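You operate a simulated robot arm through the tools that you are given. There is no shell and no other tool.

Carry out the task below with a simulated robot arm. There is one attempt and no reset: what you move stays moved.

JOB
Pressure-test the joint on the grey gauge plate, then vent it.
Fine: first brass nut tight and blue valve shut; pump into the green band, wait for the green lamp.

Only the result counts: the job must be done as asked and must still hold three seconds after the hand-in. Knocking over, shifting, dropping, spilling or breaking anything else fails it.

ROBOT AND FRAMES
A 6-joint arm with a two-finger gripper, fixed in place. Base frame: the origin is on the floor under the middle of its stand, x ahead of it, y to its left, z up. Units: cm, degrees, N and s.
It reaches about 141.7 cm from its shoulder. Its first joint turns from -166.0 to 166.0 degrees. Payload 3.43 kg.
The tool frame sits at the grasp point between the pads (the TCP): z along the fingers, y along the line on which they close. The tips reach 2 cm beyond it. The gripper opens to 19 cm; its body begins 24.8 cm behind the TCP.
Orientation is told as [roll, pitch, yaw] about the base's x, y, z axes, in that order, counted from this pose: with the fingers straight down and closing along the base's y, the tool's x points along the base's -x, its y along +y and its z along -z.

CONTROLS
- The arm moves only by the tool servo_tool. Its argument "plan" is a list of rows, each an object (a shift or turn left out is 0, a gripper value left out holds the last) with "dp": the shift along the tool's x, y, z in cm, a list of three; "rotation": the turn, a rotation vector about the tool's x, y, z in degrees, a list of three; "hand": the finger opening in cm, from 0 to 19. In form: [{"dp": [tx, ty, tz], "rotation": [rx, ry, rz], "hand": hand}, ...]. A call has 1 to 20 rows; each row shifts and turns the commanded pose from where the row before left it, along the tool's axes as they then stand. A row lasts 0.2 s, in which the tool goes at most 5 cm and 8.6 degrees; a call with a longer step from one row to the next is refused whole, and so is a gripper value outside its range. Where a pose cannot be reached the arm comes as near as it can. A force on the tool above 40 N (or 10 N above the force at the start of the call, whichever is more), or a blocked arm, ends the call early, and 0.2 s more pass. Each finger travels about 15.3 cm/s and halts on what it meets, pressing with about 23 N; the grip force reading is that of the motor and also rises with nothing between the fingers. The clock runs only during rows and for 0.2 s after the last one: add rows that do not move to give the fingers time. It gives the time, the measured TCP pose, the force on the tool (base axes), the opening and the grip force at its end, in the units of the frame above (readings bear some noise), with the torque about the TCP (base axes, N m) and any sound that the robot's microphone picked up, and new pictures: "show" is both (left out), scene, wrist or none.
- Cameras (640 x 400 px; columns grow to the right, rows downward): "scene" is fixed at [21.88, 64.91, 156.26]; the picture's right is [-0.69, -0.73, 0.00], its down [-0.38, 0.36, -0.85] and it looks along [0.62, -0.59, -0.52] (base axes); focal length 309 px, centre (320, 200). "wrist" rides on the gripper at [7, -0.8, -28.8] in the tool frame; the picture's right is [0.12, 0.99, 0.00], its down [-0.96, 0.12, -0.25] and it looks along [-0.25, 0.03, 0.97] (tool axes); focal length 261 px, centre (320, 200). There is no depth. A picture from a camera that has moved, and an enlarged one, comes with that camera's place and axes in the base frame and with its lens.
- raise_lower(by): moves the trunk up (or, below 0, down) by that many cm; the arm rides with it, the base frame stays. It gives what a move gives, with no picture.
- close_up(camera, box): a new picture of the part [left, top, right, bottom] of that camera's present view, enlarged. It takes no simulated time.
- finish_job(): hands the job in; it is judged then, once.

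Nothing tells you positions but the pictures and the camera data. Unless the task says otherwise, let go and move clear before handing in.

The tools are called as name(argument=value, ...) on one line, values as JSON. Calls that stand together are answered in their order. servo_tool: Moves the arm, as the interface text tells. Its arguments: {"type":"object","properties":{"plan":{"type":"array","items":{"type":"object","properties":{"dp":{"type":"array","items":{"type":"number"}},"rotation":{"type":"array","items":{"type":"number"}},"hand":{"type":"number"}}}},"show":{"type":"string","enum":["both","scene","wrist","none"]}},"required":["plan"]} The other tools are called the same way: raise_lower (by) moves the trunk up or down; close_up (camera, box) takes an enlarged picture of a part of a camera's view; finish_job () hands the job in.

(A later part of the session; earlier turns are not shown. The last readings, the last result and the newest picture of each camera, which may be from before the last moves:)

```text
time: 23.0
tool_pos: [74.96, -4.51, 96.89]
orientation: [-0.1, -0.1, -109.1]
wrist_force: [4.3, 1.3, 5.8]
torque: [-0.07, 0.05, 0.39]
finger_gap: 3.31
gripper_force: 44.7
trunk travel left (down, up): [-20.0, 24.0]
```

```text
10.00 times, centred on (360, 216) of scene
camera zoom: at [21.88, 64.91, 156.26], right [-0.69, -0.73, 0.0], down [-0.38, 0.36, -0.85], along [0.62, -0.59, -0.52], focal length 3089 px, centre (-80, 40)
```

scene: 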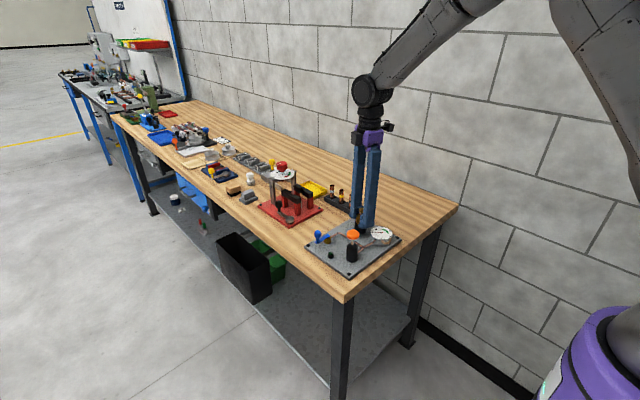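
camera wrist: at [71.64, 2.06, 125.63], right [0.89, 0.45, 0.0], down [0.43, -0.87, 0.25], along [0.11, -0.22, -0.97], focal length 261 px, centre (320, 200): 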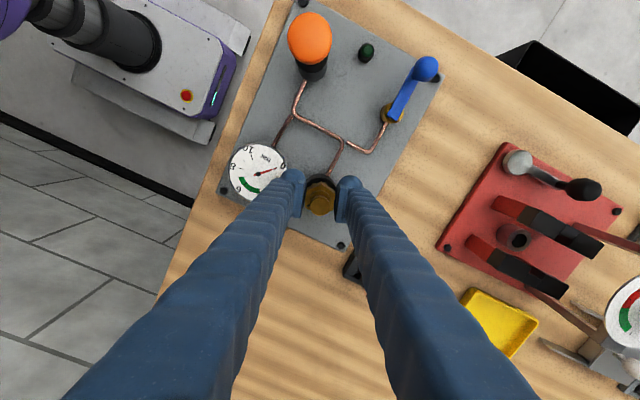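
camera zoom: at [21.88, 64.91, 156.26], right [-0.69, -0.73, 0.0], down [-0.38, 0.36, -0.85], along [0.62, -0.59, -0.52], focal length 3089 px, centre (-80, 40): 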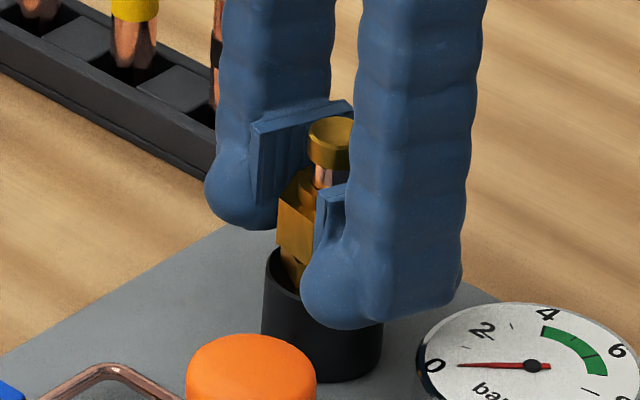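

The dot evidence puts the nut at about 140° of turn. I'll turn a bit more to see whether it holds firm against the gripper's full friction torque.

servo_tool(plan=[{"rotation": [0, 0, 4]}, {"rotation": [0, 0, 4]}], show="none")

close_up(camera="wrist", box=[300, 180, 342, 215])

```text
time: 23.6
tool_pos: [75.03, -4.48, 96.84]
orientation: [0.0, -0.1, -117.0]
wrist_force: [-0.6, -0.1, 5.1]
torque: [-0.03, 0.1, 0.77]
finger_gap: 3.3
gripper_force: 45.2
trunk travel left (down, up): [-20.0, 24.0]
```

```text
11.43 times, centred on (321, 198) of wrist
camera zoom: at [77.46, 2.28, 125.65], right [0.94, -0.35, 0.0], down [-0.34, -0.91, 0.25], along [-0.09, -0.23, -0.97], focal length 2979 px, centre (309, 229)
```

zoom: 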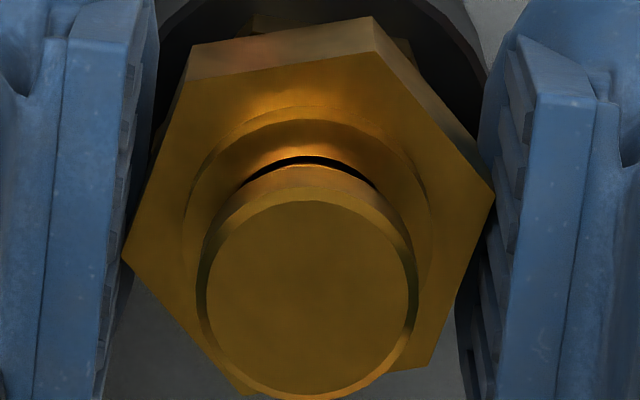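

The nut held fixed against 0.77 N·m while the gripper slipped over it, so it's at its stop and tight. I'll open, lift clear and check it.

servo_tool(plan=[{"hand": 6}, {"hand": 6}, {"hand": 6}, {"dp": [0, 0, -2]}, {"dp": [0, 0, -4]}, {"dp": [0, 0, -4]}, {"dp": [0, 0, -4]}, {}], show="wrist")

close_up(camera="scene", box=[300, 200, 410, 270])

close_up(camera="scene", box=[352, 206, 374, 226])

```text
time: 25.4
tool_pos: [74.99, -4.44, 110.89]
orientation: [-0.1, 0.1, -117.1]
wrist_force: [0.6, 0.1, 0.1]
torque: [-0.02, 0.04, 0.0]
finger_gap: 5.98
gripper_force: 0.0
trunk travel left (down, up): [-20.0, 24.0]
camera wrist: at [77.35, 2.26, 139.62], right [0.94, -0.35, 0.0], down [-0.33, -0.91, 0.25], along [-0.09, -0.23, -0.97], focal length 261 px, centre (320, 200)
```

wrist: 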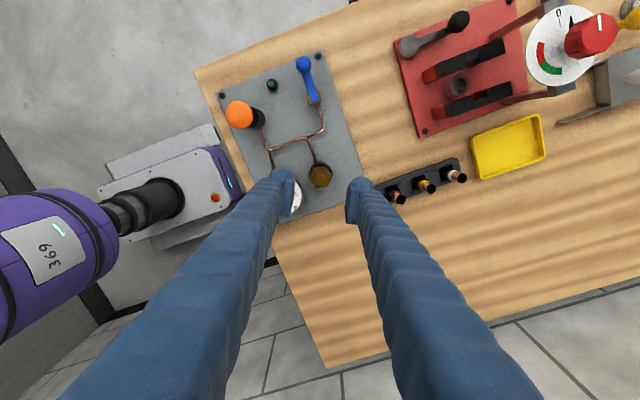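

```text
5.71 times, centred on (355, 235) of scene
camera zoom: at [21.88, 64.91, 156.26], right [-0.69, -0.73, 0.0], down [-0.38, 0.36, -0.85], along [0.62, -0.59, -0.52], focal length 1765 px, centre (120, 0)
```

zoom: 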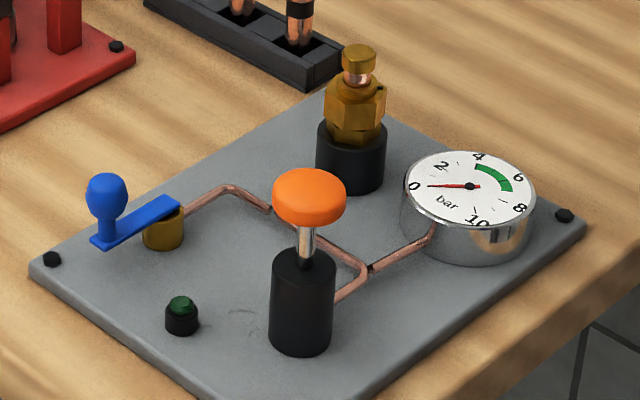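

```text
16.00 times, centred on (363, 216) of scene
camera zoom: at [21.88, 64.91, 156.26], right [-0.69, -0.73, 0.0], down [-0.38, 0.36, -0.85], along [0.62, -0.59, -0.52], focal length 4943 px, centre (-368, -56)
```

zoom: 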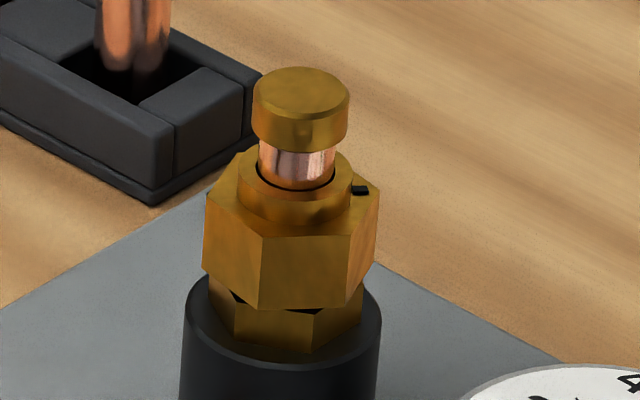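

The dot has moved round to the other side of the nut, and everything else on the plate is undisturbed. Next is the valve: pivot about (78.3, 7.9), lever ball about (78.35, 12.4, 96.85). I'll unwind the wrist to yaw +90 and move above the lever ball.

servo_tool(plan=[{"rotation": [0, 0, -8.3]}, {"rotation": [0, 0, -8.3]}, {"rotation": [0, 0, -8.3]}, {"rotation": [0, 0, -8.3]}, {"rotation": [0, 0, -8.3]}, {"rotation": [0, 0, -8.3]}, {"rotation": [0, 0, -8.3]}, {"rotation": [0, 0, -8.3]}, {"rotation": [0, 0, -8.3]}, {"rotation": [0, 0, -8.3]}, {"rotation": [0, 0, -8.3]}, {"rotation": [0, 0, -8.3]}, {"rotation": [0, 0, -8.3]}, {"rotation": [0, 0, -8.3]}, {"rotation": [0, 0, -8.3]}, {"rotation": [0, 0, -8.3]}, {"rotation": [0, 0, -8.3]}, {"rotation": [0, 0, -8.3]}, {"rotation": [0, 0, -8.3]}, {"rotation": [0, 0, -8.3]}], show="none")

servo_tool(plan=[{"rotation": [0, 0, -8.2]}, {"rotation": [0, 0, -8.2]}, {"rotation": [0, 0, -8.2]}, {"rotation": [0, 0, -8.2]}, {"rotation": [0, 0, -8.2]}, {"dp": [-4.21, -0.84, 0]}, {"dp": [-4.21, -0.84, 0]}, {"dp": [-4.21, -0.84, 0]}, {"dp": [-4.21, -0.84, 0]}, {}, {}], show="both")

close_up(camera="wrist", box=[270, 155, 370, 225])

```text
time: 29.6
tool_pos: [75.1, -4.52, 110.91]
orientation: [0.0, 0.1, 49.2]
wrist_force: [-0.2, 0.6, 0.7]
torque: [0.0, 0.0, -0.02]
finger_gap: 6.03
gripper_force: 0.0
trunk travel left (down, up): [-20.0, 24.0]
```

```text
time: 32.0
tool_pos: [78.22, 12.26, 110.66]
orientation: [0.2, 0.0, 89.9]
wrist_force: [-0.3, -0.4, -0.1]
torque: [0.13, -0.01, -0.01]
finger_gap: 6.02
gripper_force: 0.1
trunk travel left (down, up): [-20.0, 24.0]
camera wrist: at [79.14, 5.25, 139.46], right [-0.99, -0.12, 0.0], down [-0.11, 0.96, 0.25], along [-0.03, 0.25, -0.97], focal length 261 px, centre (320, 200)
```

scene: 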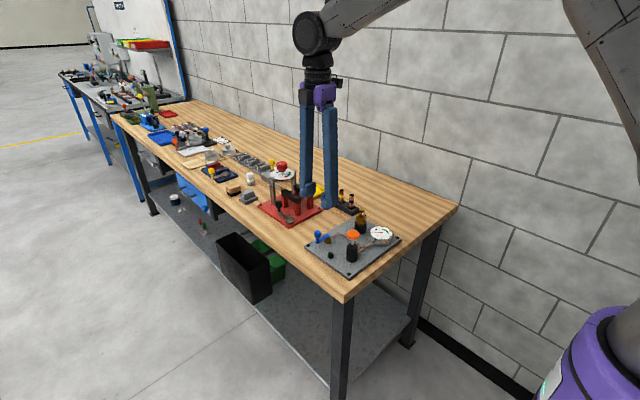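
wrist: 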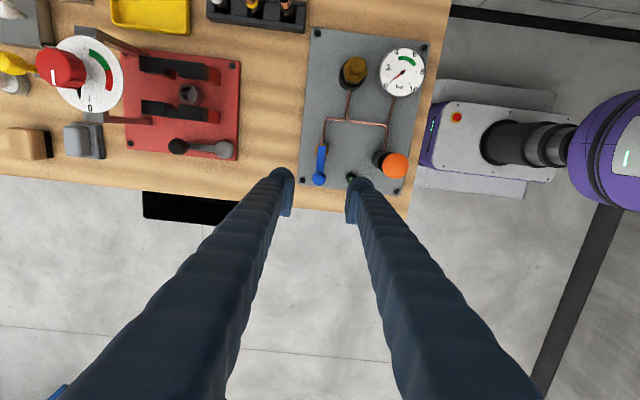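

```text
5.71 times, centred on (320, 190) of wrist
camera zoom: at [79.14, 5.25, 139.46], right [-0.99, -0.12, 0.0], down [-0.11, 0.96, 0.25], along [-0.03, 0.25, -0.97], focal length 1489 px, centre (320, 257)
```

zoom: 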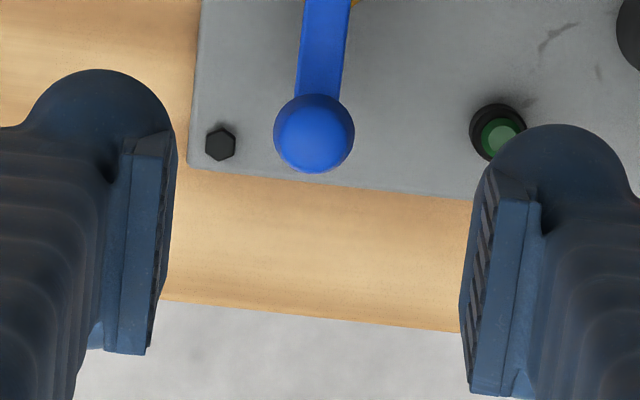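

The ball is at about (78.45, 12.4), so the TCP is roughly 0.15 cm off in x and y. I'll narrow the fingers to 4.6 cm, to keep clear of the lamp, correct, and descend part-way for a check.

servo_tool(plan=[{"dp": [-0.15, -0.15, 0], "hand": 4.6}, {"dp": [0, 0, 3]}, {"dp": [0, 0, 3]}, {"dp": [0, 0, 3]}, {"dp": [0, 0, 1.5]}, {}, {}], show="none")

close_up(camera="wrist", box=[270, 155, 370, 225])

close_up(camera="scene", box=[295, 195, 355, 255])

```text
time: 33.6
tool_pos: [78.33, 12.71, 100.39]
orientation: [-0.1, 0.0, 89.9]
wrist_force: [0.0, 0.0, 0.4]
torque: [0.02, -0.05, 0.01]
finger_gap: 4.59
gripper_force: 0.1
trunk travel left (down, up): [-20.0, 24.0]
```

```text
5.71 times, centred on (320, 190) of wrist
camera zoom: at [79.14, 5.74, 129.21], right [-0.99, -0.12, 0.0], down [-0.11, 0.96, 0.25], along [-0.03, 0.25, -0.97], focal length 1489 px, centre (320, 257)
```

zoom: 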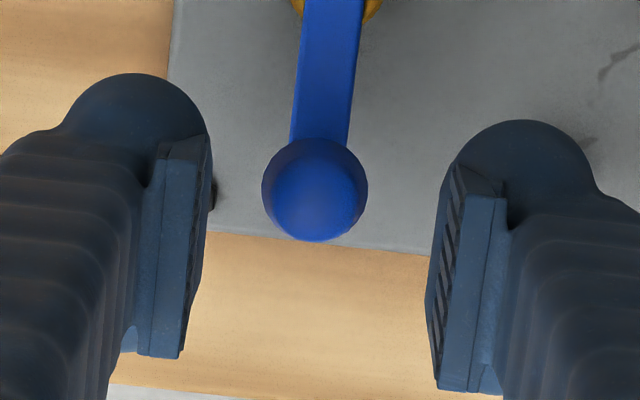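

```text
6.67 times, centred on (325, 225) of scene
camera zoom: at [21.88, 64.91, 156.26], right [-0.69, -0.73, 0.0], down [-0.38, 0.36, -0.85], along [0.62, -0.59, -0.52], focal length 2060 px, centre (287, 33)
```

zoom: 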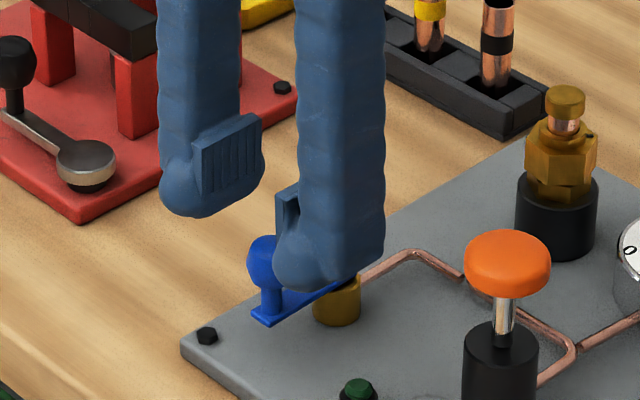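

It's centred in x, and I need about 0.2 cm in tool +x (base −y). I'll correct, descend to ball height and grip.

servo_tool(plan=[{"dp": [0.2, -0.05, 1]}, {"dp": [0, 0, 1.5]}, {"dp": [0, 0, 1.4]}, {}, {"hand": 3.5}, {"hand": 2.5}, {"hand": 1.8}, {"hand": 1.8}, {"hand": 1.8}], show="none")

close_up(camera="wrist", box=[270, 155, 370, 225])

close_up(camera="scene", box=[295, 195, 355, 255])

```text
time: 35.6
tool_pos: [78.49, 12.42, 96.36]
orientation: [0.2, -0.1, 90.0]
wrist_force: [1.7, -0.8, -16.6]
torque: [0.01, -0.06, 0.02]
finger_gap: 1.96
gripper_force: 45.3
trunk travel left (down, up): [-20.0, 24.0]
```

```text
5.71 times, centred on (320, 190) of wrist
camera zoom: at [79.34, 5.5, 125.02], right [-0.99, -0.12, 0.0], down [-0.11, 0.96, 0.25], along [-0.03, 0.25, -0.97], focal length 1489 px, centre (320, 257)
```

zoom: 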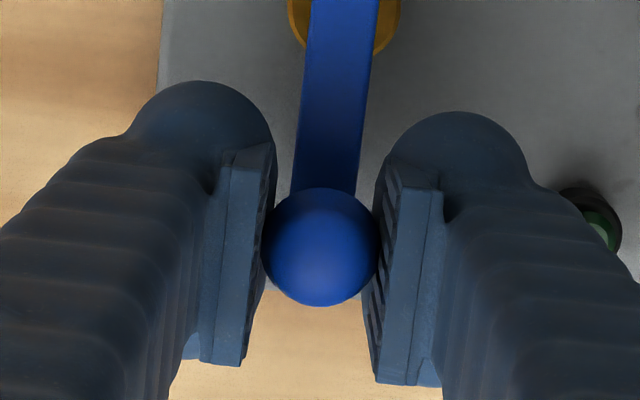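

```text
6.67 times, centred on (325, 225) of scene
camera zoom: at [21.88, 64.91, 156.26], right [-0.69, -0.73, 0.0], down [-0.38, 0.36, -0.85], along [0.62, -0.59, -0.52], focal length 2060 px, centre (287, 33)
```

zoom: 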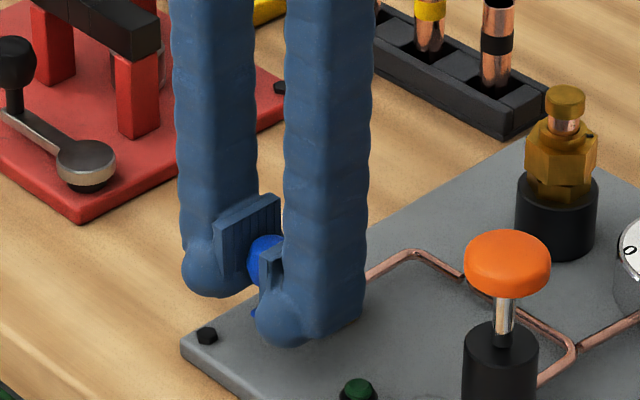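

The grip is slightly below the ball's equator, with the tool pulled down at 17 N. I'll re-grip 0.4 cm higher for a cleaner hold.

servo_tool(plan=[{"hand": 3.4}, {"hand": 3.4}, {"dp": [0, 0, -0.4]}, {}, {"hand": 2.5}, {"hand": 1.8}, {"hand": 1.8}, {"hand": 1.8}], show="none")

```text
time: 37.4
tool_pos: [78.6, 12.35, 96.9]
orientation: [0.0, -0.1, 89.9]
wrist_force: [-0.5, 0.5, 1.3]
torque: [-0.01, 0.0, -0.01]
finger_gap: 2.26
gripper_force: 45.0
trunk travel left (down, up): [-20.0, 24.0]
```

The grip is clean now: gap 2.26 cm, no load. I'll try the usual closing direction, clockwise (ball toward +x), starting with a small 10° arc about the pivot while watching the force.

servo_tool(plan=[{"dp": [0.017, -0.392, 0], "rotation": [0, 0, 5]}, {"dp": [0.017, -0.392, 0], "rotation": [0, 0, 5]}, {}], show="none")

close_up(camera="wrist", box=[270, 130, 370, 200])

```text
time: 38.2
tool_pos: [79.27, 12.37, 96.79]
orientation: [0.1, 0.1, 80.0]
wrist_force: [-2.3, 4.5, -0.8]
torque: [0.09, 0.01, -0.15]
finger_gap: 2.24
gripper_force: 45.2
trunk travel left (down, up): [-20.0, 24.0]
```

```text
5.71 times, centred on (320, 165) of wrist
camera zoom: at [78.88, 5.35, 125.61], right [-1.0, 0.06, 0.0], down [0.06, 0.97, 0.25], along [0.01, 0.25, -0.97], focal length 1489 px, centre (320, 400)
```

zoom: 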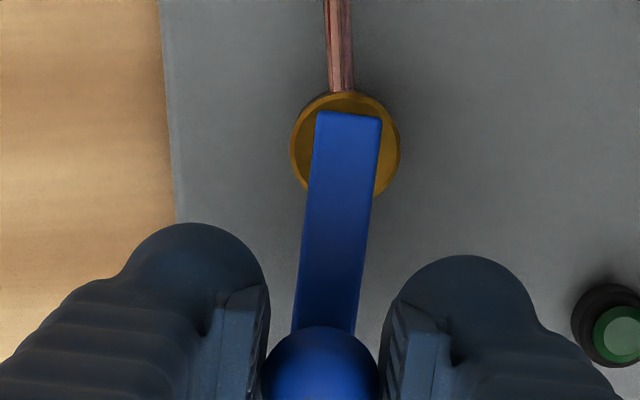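

The lever moves freely clockwise with almost no force. I'll continue the arc.

servo_tool(plan=[{"dp": [0.017, -0.392, 0], "rotation": [0, 0, 5]}, {"dp": [0.017, -0.392, 0], "rotation": [0, 0, 5]}, {"dp": [0.017, -0.392, 0], "rotation": [0, 0, 5]}, {"dp": [0.017, -0.392, 0], "rotation": [0, 0, 5]}, {"dp": [0.017, -0.392, 0], "rotation": [0, 0, 5]}, {"dp": [0.017, -0.392, 0], "rotation": [0, 0, 5]}, {"dp": [0.017, -0.392, 0], "rotation": [0, 0, 5]}], show="none")

close_up(camera="wrist", box=[270, 130, 370, 200])

```text
time: 39.8
tool_pos: [81.77, 10.93, 96.73]
orientation: [-0.1, 0.1, 44.9]
wrist_force: [-8.3, 3.2, -6.8]
torque: [-0.03, 0.18, -0.28]
finger_gap: 2.25
gripper_force: 45.0
trunk travel left (down, up): [-20.0, 24.0]
```

```text
5.71 times, centred on (320, 165) of wrist
camera zoom: at [77.37, 5.51, 125.62], right [-0.79, 0.62, 0.0], down [0.6, 0.76, 0.25], along [0.15, 0.19, -0.97], focal length 1489 px, centre (320, 400)
```

zoom: 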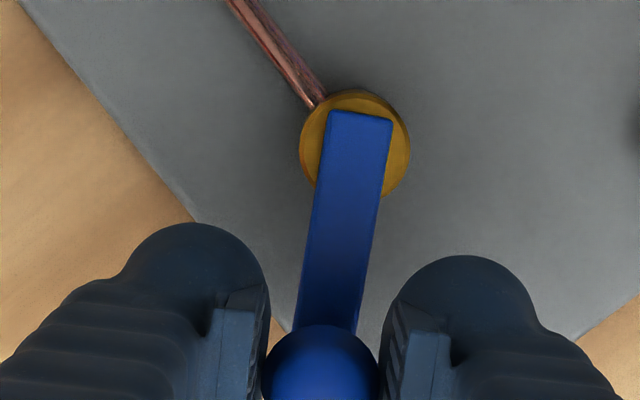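

It's at 45° and going smoothly, with about 8 N tangential. I'll continue toward 90°.

servo_tool(plan=[{"dp": [0.017, -0.392, 0], "rotation": [0, 0, 5]}, {"dp": [0.017, -0.392, 0], "rotation": [0, 0, 5]}, {"dp": [0.017, -0.392, 0], "rotation": [0, 0, 5]}, {"dp": [0.017, -0.392, 0], "rotation": [0, 0, 5]}, {"dp": [0.017, -0.392, 0], "rotation": [0, 0, 5]}, {"dp": [0.017, -0.392, 0], "rotation": [0, 0, 5]}, {"dp": [0.017, -0.392, 0], "rotation": [0, 0, 5]}], show="none")

close_up(camera="wrist", box=[270, 130, 370, 200])

```text
time: 41.4
tool_pos: [82.81, 8.48, 96.79]
orientation: [0.0, 0.3, 9.8]
wrist_force: [-15.3, -7.6, -6.4]
torque: [-0.08, 0.37, 0.26]
finger_gap: 2.24
gripper_force: 45.0
trunk travel left (down, up): [-20.0, 24.0]
```

```text
5.71 times, centred on (320, 165) of wrist
camera zoom: at [76.14, 6.59, 125.64], right [-0.29, 0.96, 0.0], down [0.93, 0.28, 0.24], along [0.23, 0.07, -0.97], focal length 1489 px, centre (320, 400)
```

zoom: 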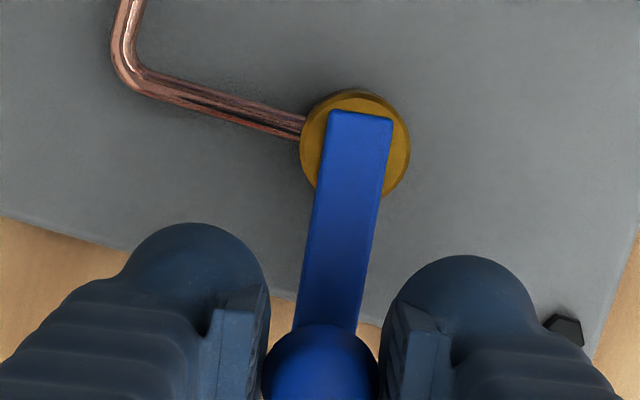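

At 80° there's a small outward radial offset. I'll correct it and go on to the stop at 90°.

servo_tool(plan=[{"dp": [0.1, -0.392, 0], "rotation": [0, 0, 5]}, {"dp": [0.02, -0.392, 0], "rotation": [0, 0, 5]}, {}], show="none")

close_up(camera="wrist", box=[270, 130, 370, 200])

```text
time: 42.2
tool_pos: [82.97, 7.97, 96.84]
orientation: [0.1, 0.0, -0.1]
wrist_force: [-16.5, 13.3, -13.3]
torque: [0.09, 0.07, -0.02]
finger_gap: 2.24
gripper_force: 44.9
trunk travel left (down, up): [-20.0, 24.0]
```

```text
5.71 times, centred on (320, 165) of wrist
camera zoom: at [75.95, 7.2, 125.64], right [-0.12, 0.99, 0.0], down [0.96, 0.11, 0.25], along [0.24, 0.03, -0.97], focal length 1489 px, centre (320, 400)
```

zoom: 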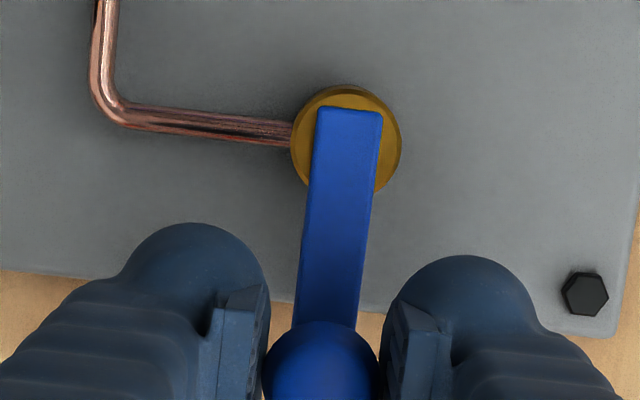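

The lever is now perpendicular to its pipe and the tangential force is rising. I'll press slightly further to confirm the stop.

servo_tool(plan=[{"dp": [0.06, -0.15, 0]}, {}], show="none")

```text
time: 42.8
tool_pos: [83.03, 7.96, 96.81]
orientation: [0.1, 0.2, 0.0]
wrist_force: [-11.3, 29.0, -18.5]
torque: [0.22, -0.05, -0.14]
finger_gap: 2.25
gripper_force: 44.9
trunk travel left (down, up): [-20.0, 24.0]
```

That's a firm stop, so the valve is shut. I'll relax the push, open the fingers and lift straight up.

servo_tool(plan=[{"dp": [0.05, 0.22, 0.1]}, {"hand": 3.2}, {"hand": 4}, {"hand": 4.4}, {}, {"dp": [0, 0, -3]}, {"dp": [0, 0, -4]}, {"dp": [0, 0, -4]}, {"dp": [0, 0, -4]}, {}], show="both")

close_up(camera="scene", box=[295, 200, 405, 270])

```text
time: 45.0
tool_pos: [82.73, 7.72, 111.58]
orientation: [0.0, 0.1, -0.1]
wrist_force: [0.2, -0.4, -0.1]
torque: [0.0, -0.02, 0.02]
finger_gap: 4.41
gripper_force: 0.0
trunk travel left (down, up): [-20.0, 24.0]
camera wrist: at [75.73, 6.96, 140.37], right [-0.12, 0.99, 0.0], down [0.96, 0.11, 0.25], along [0.24, 0.03, -0.97], focal length 261 px, centre (320, 200)
```

scene: 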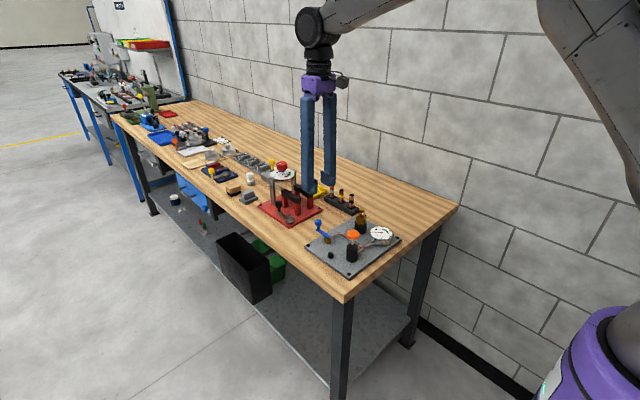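
wrist: 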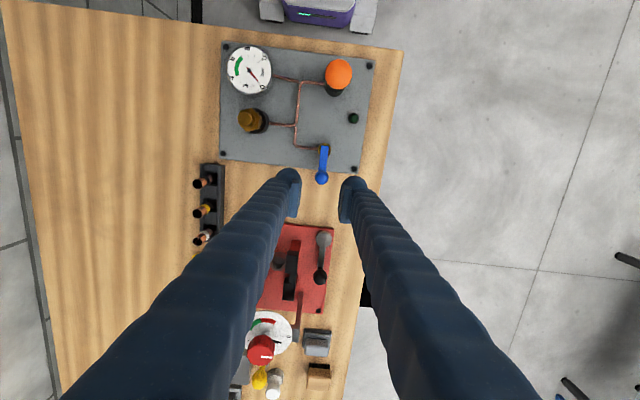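

```text
5.71 times, centred on (350, 235) of scene
camera zoom: at [21.88, 64.91, 156.26], right [-0.69, -0.73, 0.0], down [-0.38, 0.36, -0.85], along [0.62, -0.59, -0.52], focal length 1765 px, centre (149, 0)
```

zoom: 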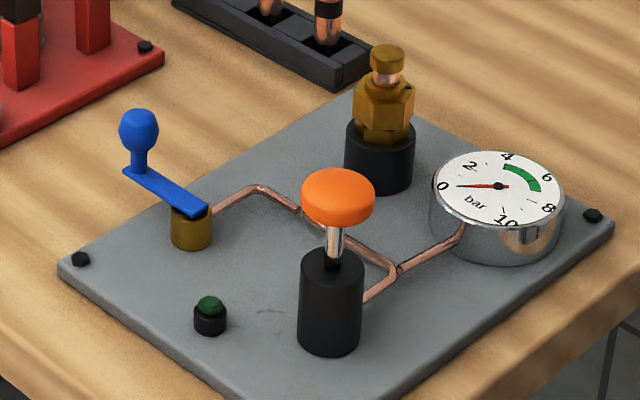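

The lever now stands across its pipe. Next is the pump, so I'll take a close look at the orange knob for an exact position.

close_up(camera="wrist", box=[305, 40, 375, 110])

close_up(camera="scene", box=[338, 222, 370, 266])

```text
5.71 times, centred on (340, 75) of wrist
camera zoom: at [75.73, 6.96, 140.37], right [-0.12, 0.99, 0.0], down [0.96, 0.11, 0.25], along [0.24, 0.03, -0.97], focal length 1489 px, centre (206, 914)
```

zoom: 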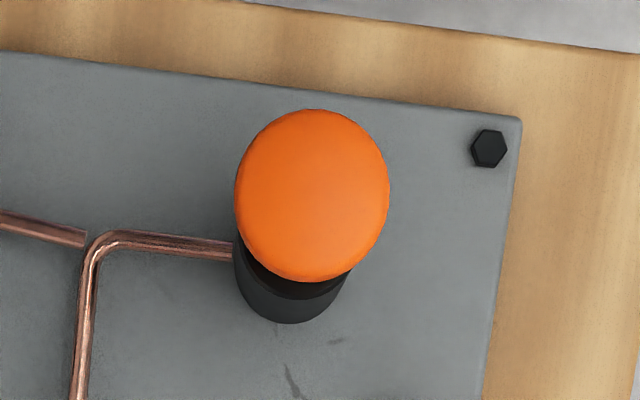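

```text
9.09 times, centred on (354, 244) of scene
camera zoom: at [21.88, 64.91, 156.26], right [-0.69, -0.73, 0.0], down [-0.38, 0.36, -0.85], along [0.62, -0.59, -0.52], focal length 2808 px, centre (11, -200)
```

zoom: 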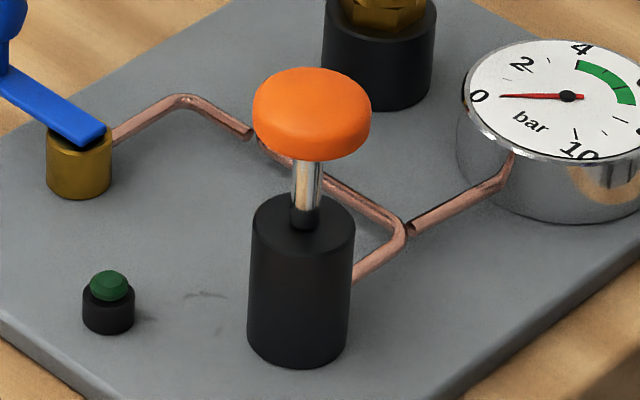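

The pump knob is at about (67.4, 8.45), top z≈101.4, with some 3 cm of rod showing. I'll move above it with the fingers closed, ready to press with the tips.

servo_tool(plan=[{"dp": [3.83, 0.2, 0], "hand": 0}, {"dp": [3.83, 0.2, 0]}, {"dp": [3.83, 0.2, 0]}, {"dp": [3.83, 0.2, 0]}, {"dp": [0, 0, 3]}, {}, {}], show="both")

close_up(camera="wrist", box=[270, 145, 370, 215])

close_up(camera="scene", box=[300, 180, 410, 270])

```text
time: 46.6
tool_pos: [67.48, 8.52, 108.85]
orientation: [0.0, 0.0, -0.1]
wrist_force: [-0.2, 0.3, -0.5]
torque: [0.04, 0.01, 0.02]
finger_gap: 0.0
gripper_force: 22.5
trunk travel left (down, up): [-20.0, 24.0]
camera wrist: at [60.38, 7.79, 137.72], right [-0.12, 0.99, 0.0], down [0.96, 0.11, 0.25], along [0.25, 0.03, -0.97], focal length 261 px, centre (320, 200)
```

scene: 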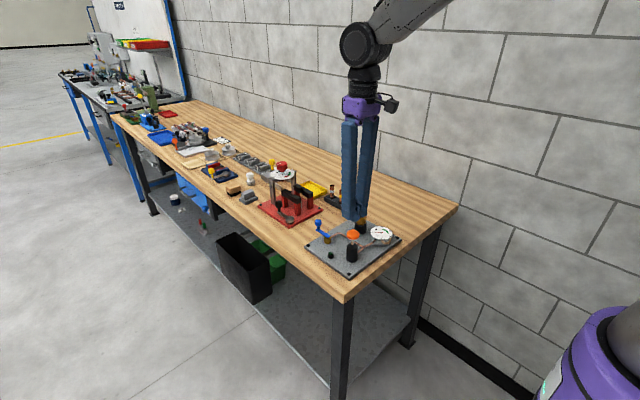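
wrist: 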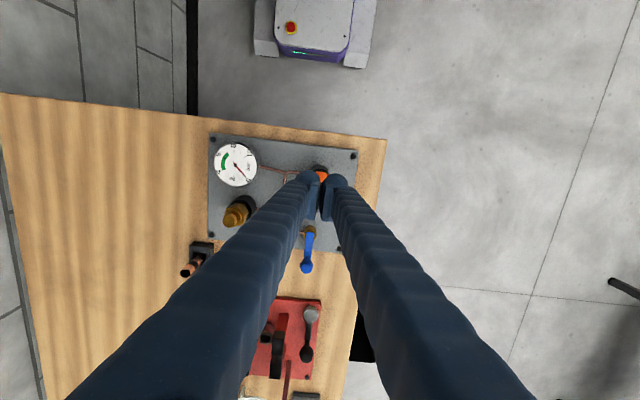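

```text
5.71 times, centred on (320, 180) of wrist
camera zoom: at [60.38, 7.79, 137.72], right [-0.12, 0.99, 0.0], down [0.96, 0.11, 0.25], along [0.25, 0.03, -0.97], focal length 1489 px, centre (320, 314)
```

zoom: 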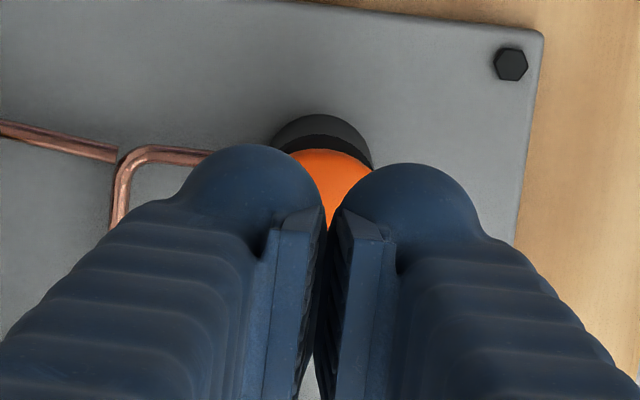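

```text
4.44 times, centred on (355, 225) of scene
camera zoom: at [21.88, 64.91, 156.26], right [-0.69, -0.73, 0.0], down [-0.38, 0.36, -0.85], along [0.62, -0.59, -0.52], focal length 1373 px, centre (164, 89)
```

zoom: 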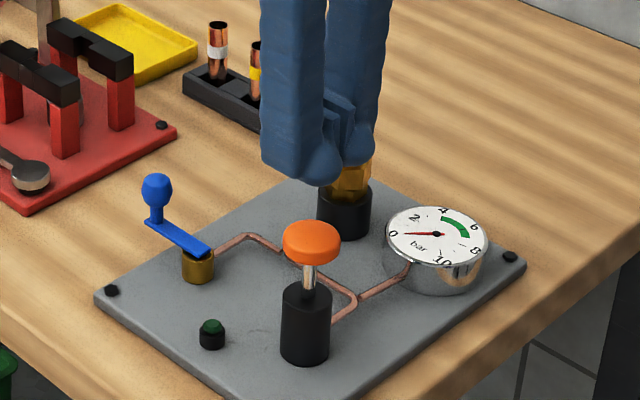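

The closed fingertips are right over the knob. I'll come down to just above it, then press gently in steps.

servo_tool(plan=[{"dp": [0, 0, 2]}, {"dp": [0, 0, 2]}, {"dp": [0, 0, 0.5]}, {"dp": [0, 0, 0.4]}, {"dp": [0, 0, 0.4]}, {"dp": [0, 0, 0.4]}], show="none")

close_up(camera="scene", box=[300, 180, 410, 270])

```text
time: 48.0
tool_pos: [67.49, 8.58, 103.06]
orientation: [0.0, 0.0, -0.1]
wrist_force: [-0.8, -1.2, 1.4]
torque: [0.04, -0.01, 0.01]
finger_gap: 0.61
gripper_force: 34.5
trunk travel left (down, up): [-20.0, 24.0]
```

```text
4.44 times, centred on (355, 225) of scene
camera zoom: at [21.88, 64.91, 156.26], right [-0.69, -0.73, 0.0], down [-0.38, 0.36, -0.85], along [0.62, -0.59, -0.52], focal length 1373 px, centre (164, 89)
```

zoom: 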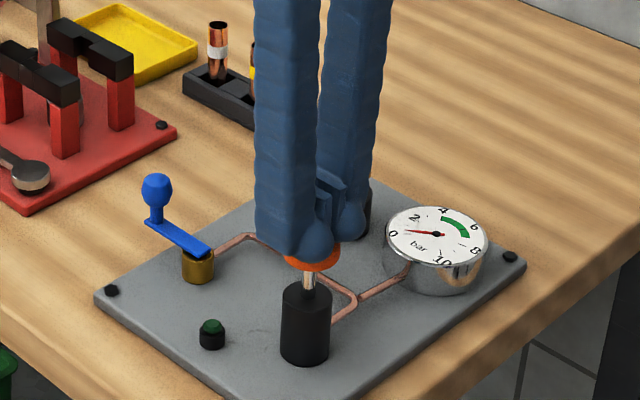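

The rounded tips wedge apart on the knob's edge, with the gap now at 0.6 cm, so pressing this way isn't stable. I'll back off, open, and grip the knob by its sides to stroke it.

servo_tool(plan=[{"dp": [0, 0, -2]}, {"dp": [0, 0, -1.5]}, {"hand": 6.5}, {"hand": 6.5}, {"hand": 6.5}], show="none")

close_up(camera="scene", box=[300, 180, 410, 270])

close_up(camera="wrist", box=[270, 145, 370, 215])

close_up(camera="scene", box=[362, 220, 402, 248])

```text
time: 49.2
tool_pos: [67.59, 8.76, 106.62]
orientation: [0.0, 0.1, -0.1]
wrist_force: [0.4, -0.6, -0.1]
torque: [-0.02, 0.0, 0.0]
finger_gap: 6.51
gripper_force: 0.1
trunk travel left (down, up): [-20.0, 24.0]
```

```text
4.44 times, centred on (355, 225) of scene
camera zoom: at [21.88, 64.91, 156.26], right [-0.69, -0.73, 0.0], down [-0.38, 0.36, -0.85], along [0.62, -0.59, -0.52], focal length 1373 px, centre (164, 89)
```

zoom: 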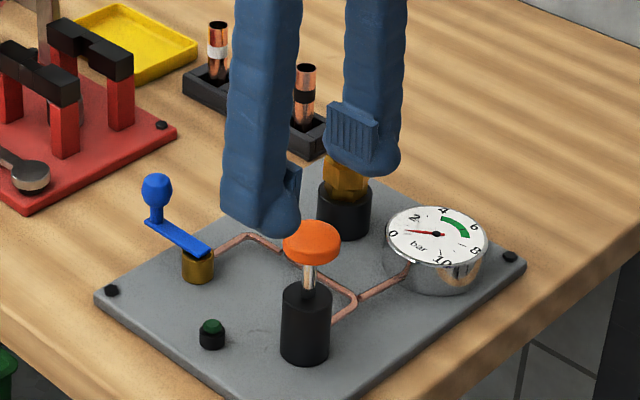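

```text
5.71 times, centred on (320, 180) of wrist
camera zoom: at [60.46, 8.05, 135.41], right [-0.12, 0.99, 0.0], down [0.96, 0.11, 0.25], along [0.25, 0.03, -0.97], focal length 1489 px, centre (320, 314)
```

zoom: 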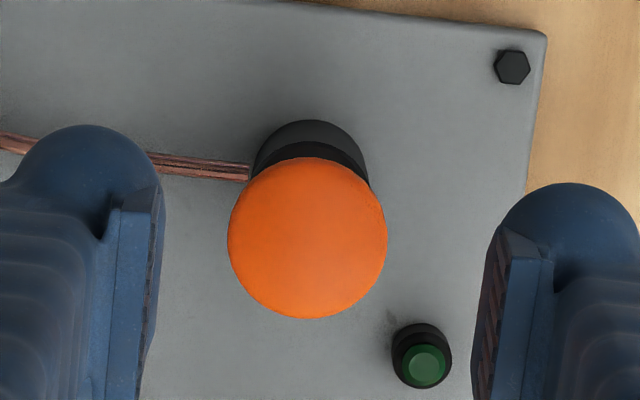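

```text
14.29 times, centred on (382, 234) of scene
camera zoom: at [21.88, 64.91, 156.26], right [-0.69, -0.73, 0.0], down [-0.38, 0.36, -0.85], along [0.62, -0.59, -0.52], focal length 4413 px, centre (-566, -286)
```

zoom: 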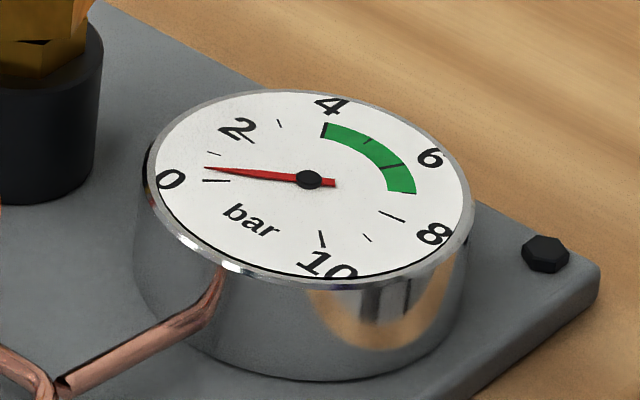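

The plunger sprang back and the gauge is holding about 0.6 bar from that short press, so the system responds. The green band runs from 4 to about 7 bar. I'll centre over the knob, go down and grip its sides.

servo_tool(plan=[{"dp": [0.12, -0.22, 1.4]}, {"dp": [0, 0, 2]}, {"dp": [0, 0, 2]}, {}, {"hand": 5}, {"hand": 4}, {"hand": 3.2}, {"hand": 3.2}, {"hand": 3.2}], show="none")

close_up(camera="scene", box=[325, 205, 405, 265])

close_up(camera="scene", box=[362, 220, 402, 248])

close_up(camera="wrist", box=[270, 155, 370, 225])

```text
time: 51.2
tool_pos: [67.3, 8.64, 101.01]
orientation: [0.0, 0.0, -0.1]
wrist_force: [-0.8, -1.9, -0.4]
torque: [-0.02, 0.01, 0.02]
finger_gap: 3.64
gripper_force: 45.5
trunk travel left (down, up): [-20.0, 24.0]
```

```text
6.67 times, centred on (365, 235) of scene
camera zoom: at [21.88, 64.91, 156.26], right [-0.69, -0.73, 0.0], down [-0.38, 0.36, -0.85], along [0.62, -0.59, -0.52], focal length 2060 px, centre (20, -33)
```

zoom: 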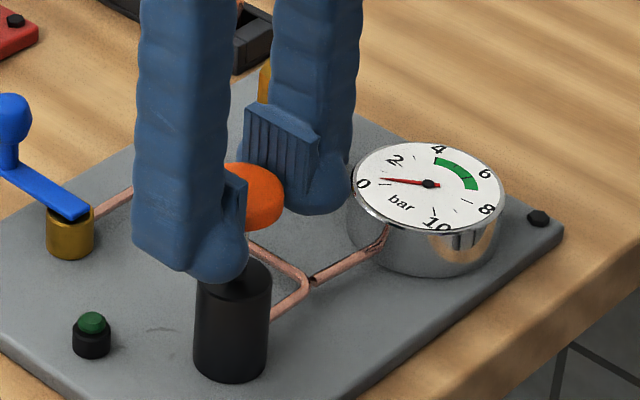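

```text
14.29 times, centred on (382, 234) of scene
camera zoom: at [21.88, 64.91, 156.26], right [-0.69, -0.73, 0.0], down [-0.38, 0.36, -0.85], along [0.62, -0.59, -0.52], focal length 4413 px, centre (-566, -286)
```

zoom: 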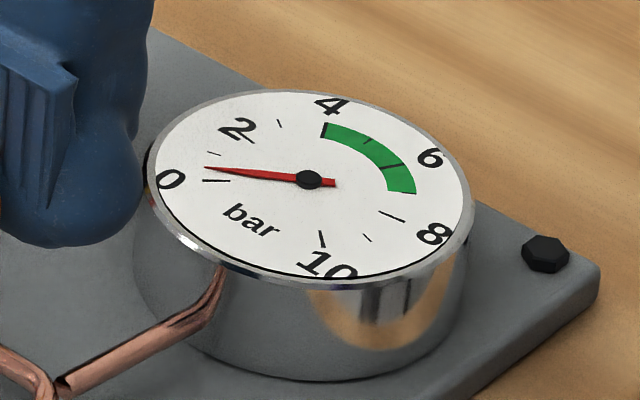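

```text
5.71 times, centred on (320, 190) of wrist
camera zoom: at [60.29, 7.75, 129.82], right [-0.12, 0.99, 0.0], down [0.96, 0.11, 0.25], along [0.24, 0.03, -0.97], focal length 1489 px, centre (320, 257)
```

zoom: 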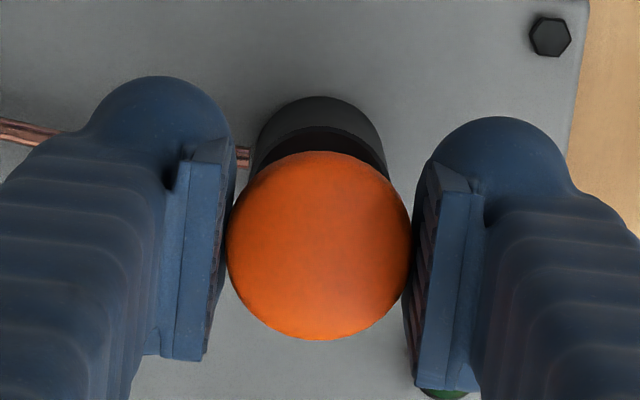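

Pressure is unchanged over 2 s, so nut and valve are holding, and the knob is gripped cleanly. I'll stroke it down 1 cm and read the gauge.

servo_tool(plan=[{"dp": [0, 0, 0.25]}, {"dp": [0, 0, 0.25]}, {"dp": [0, 0, 0.25]}, {"dp": [0, 0, 0.25]}, {}], show="none")

close_up(camera="scene", box=[325, 205, 405, 265])

close_up(camera="scene", box=[362, 220, 402, 248])

```text
time: 52.4
tool_pos: [67.27, 8.49, 100.2]
orientation: [-0.1, 0.0, 0.0]
wrist_force: [-3.8, -0.2, 3.3]
torque: [0.02, 0.09, 0.0]
finger_gap: 3.62
gripper_force: 45.3
trunk travel left (down, up): [-20.0, 24.0]
```

```text
6.67 times, centred on (365, 235) of scene
camera zoom: at [21.88, 64.91, 156.26], right [-0.69, -0.73, 0.0], down [-0.38, 0.36, -0.85], along [0.62, -0.59, -0.52], focal length 2060 px, centre (20, -33)
```

zoom: 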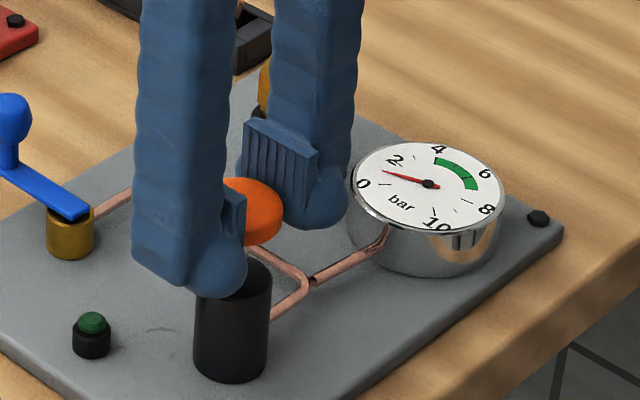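

```text
14.29 times, centred on (382, 234) of scene
camera zoom: at [21.88, 64.91, 156.26], right [-0.69, -0.73, 0.0], down [-0.38, 0.36, -0.85], along [0.62, -0.59, -0.52], focal length 4413 px, centre (-566, -286)
```

zoom: 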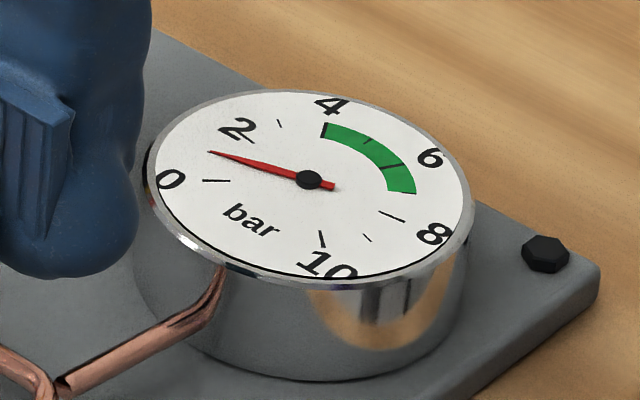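

A 1 cm stroke raised it from about 0.5 to about 1.0 bar with only ~3 N. I'll finish the stroke down, watching the force near the bottom.

servo_tool(plan=[{"dp": [0, 0, 0.3]}, {"dp": [0, 0, 0.3]}, {"dp": [0, 0, 0.3]}, {"dp": [0, 0, 0.3]}, {"dp": [0, 0, 0.2]}, {}], show="none")

close_up(camera="scene", box=[325, 205, 405, 265])

close_up(camera="scene", box=[362, 220, 402, 248])

```text
time: 53.8
tool_pos: [67.33, 8.66, 98.8]
orientation: [0.0, 0.0, -0.1]
wrist_force: [-3.0, 8.4, 8.4]
torque: [0.06, 0.08, 0.03]
finger_gap: 3.63
gripper_force: 45.1
trunk travel left (down, up): [-20.0, 24.0]
```

```text
6.67 times, centred on (365, 235) of scene
camera zoom: at [21.88, 64.91, 156.26], right [-0.69, -0.73, 0.0], down [-0.38, 0.36, -0.85], along [0.62, -0.59, -0.52], focal length 2060 px, centre (20, -33)
```

zoom: 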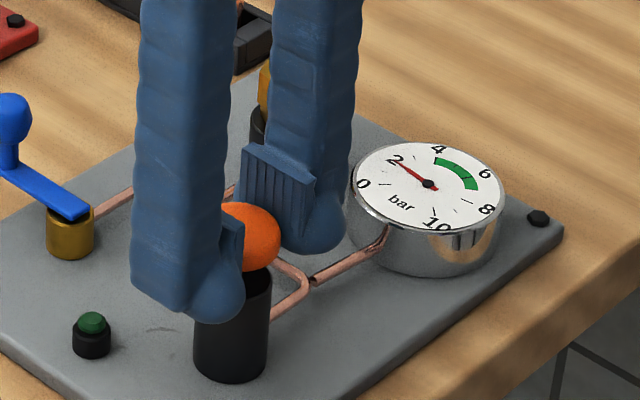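

```text
14.29 times, centred on (382, 234) of scene
camera zoom: at [21.88, 64.91, 156.26], right [-0.69, -0.73, 0.0], down [-0.38, 0.36, -0.85], along [0.62, -0.59, -0.52], focal length 4413 px, centre (-566, -286)
```

zoom: 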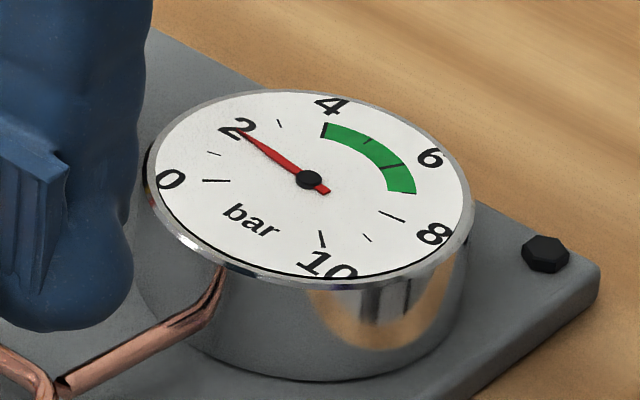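

It's at about 2 bar after 2.4 cm of stroke. I'll bring the plunger back up to its top, then see that the pressure holds before the second stroke.

servo_tool(plan=[{"dp": [0, 0, -0.4]}, {"dp": [0, 0, -0.5]}, {"dp": [0, 0, -0.5]}, {"dp": [0, 0, -0.5]}, {"dp": [0, 0, -0.5]}, {}], show="none")

close_up(camera="scene", box=[325, 205, 405, 265])

close_up(camera="scene", box=[362, 220, 402, 248])

```text
time: 55.2
tool_pos: [67.38, 8.47, 101.17]
orientation: [-0.1, 0.2, -0.1]
wrist_force: [-6.9, 23.4, -14.9]
torque: [0.19, 0.06, 0.03]
finger_gap: 3.62
gripper_force: 44.3
trunk travel left (down, up): [-20.0, 24.0]
```

```text
6.67 times, centred on (365, 235) of scene
camera zoom: at [21.88, 64.91, 156.26], right [-0.69, -0.73, 0.0], down [-0.38, 0.36, -0.85], along [0.62, -0.59, -0.52], focal length 2060 px, centre (20, -33)
```

zoom: 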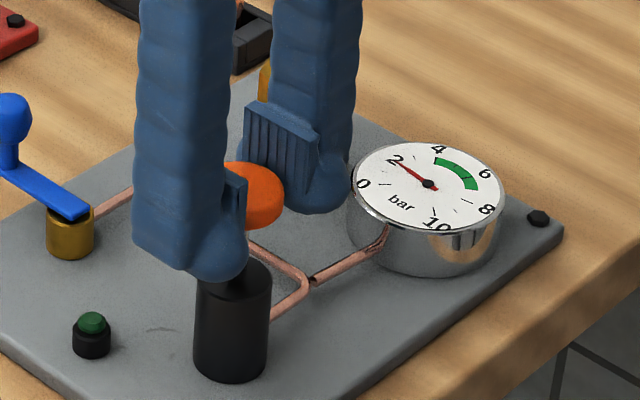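

```text
14.29 times, centred on (382, 234) of scene
camera zoom: at [21.88, 64.91, 156.26], right [-0.69, -0.73, 0.0], down [-0.38, 0.36, -0.85], along [0.62, -0.59, -0.52], focal length 4413 px, centre (-566, -286)
```

zoom: 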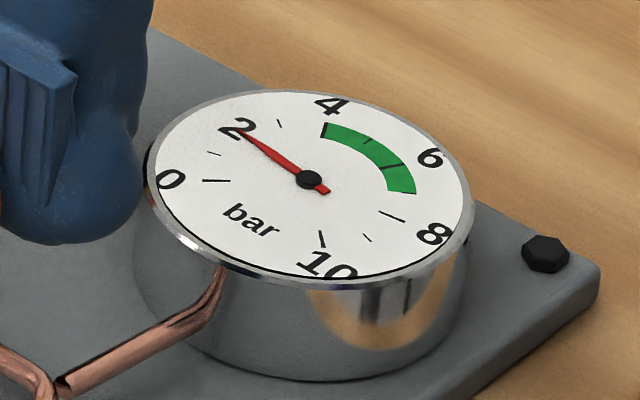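

It holds at 2.0 bar. I'll relieve the side and upward load, then do a second stroke of 2.4 cm.

servo_tool(plan=[{"dp": [0.05, 0.15, 0.15]}, {"dp": [0, 0, 0.35]}, {"dp": [0, 0, 0.35]}, {"dp": [0, 0, 0.35]}, {"dp": [0, 0, 0.35]}, {"dp": [0, 0, 0.35]}, {"dp": [0, 0, 0.35]}, {"dp": [0, 0, 0.15]}, {}], show="none")

close_up(camera="scene", box=[362, 220, 402, 248])

close_up(camera="scene", box=[325, 205, 405, 265])

```text
time: 57.2
tool_pos: [67.31, 8.4, 98.89]
orientation: [0.0, 0.1, -0.1]
wrist_force: [4.3, -12.5, 6.5]
torque: [-0.14, -0.16, -0.01]
finger_gap: 3.65
gripper_force: 45.3
trunk travel left (down, up): [-20.0, 24.0]
```

```text
14.29 times, centred on (382, 234) of scene
camera zoom: at [21.88, 64.91, 156.26], right [-0.69, -0.73, 0.0], down [-0.38, 0.36, -0.85], along [0.62, -0.59, -0.52], focal length 4413 px, centre (-566, -286)
```

zoom: 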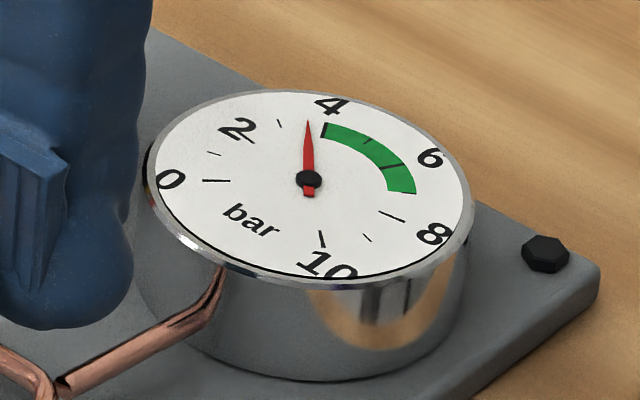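

```text
6.67 times, centred on (365, 235) of scene
camera zoom: at [21.88, 64.91, 156.26], right [-0.69, -0.73, 0.0], down [-0.38, 0.36, -0.85], along [0.62, -0.59, -0.52], focal length 2060 px, centre (20, -33)
```

zoom: 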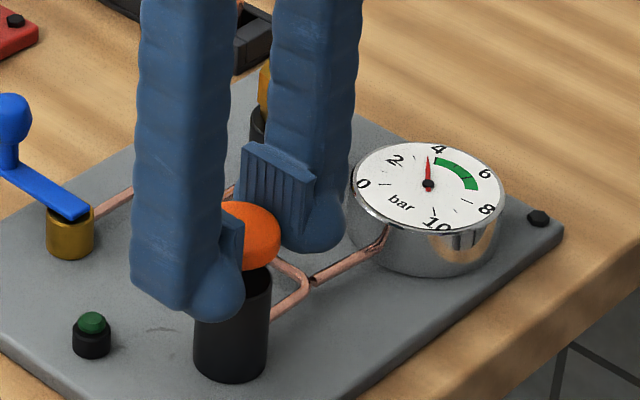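

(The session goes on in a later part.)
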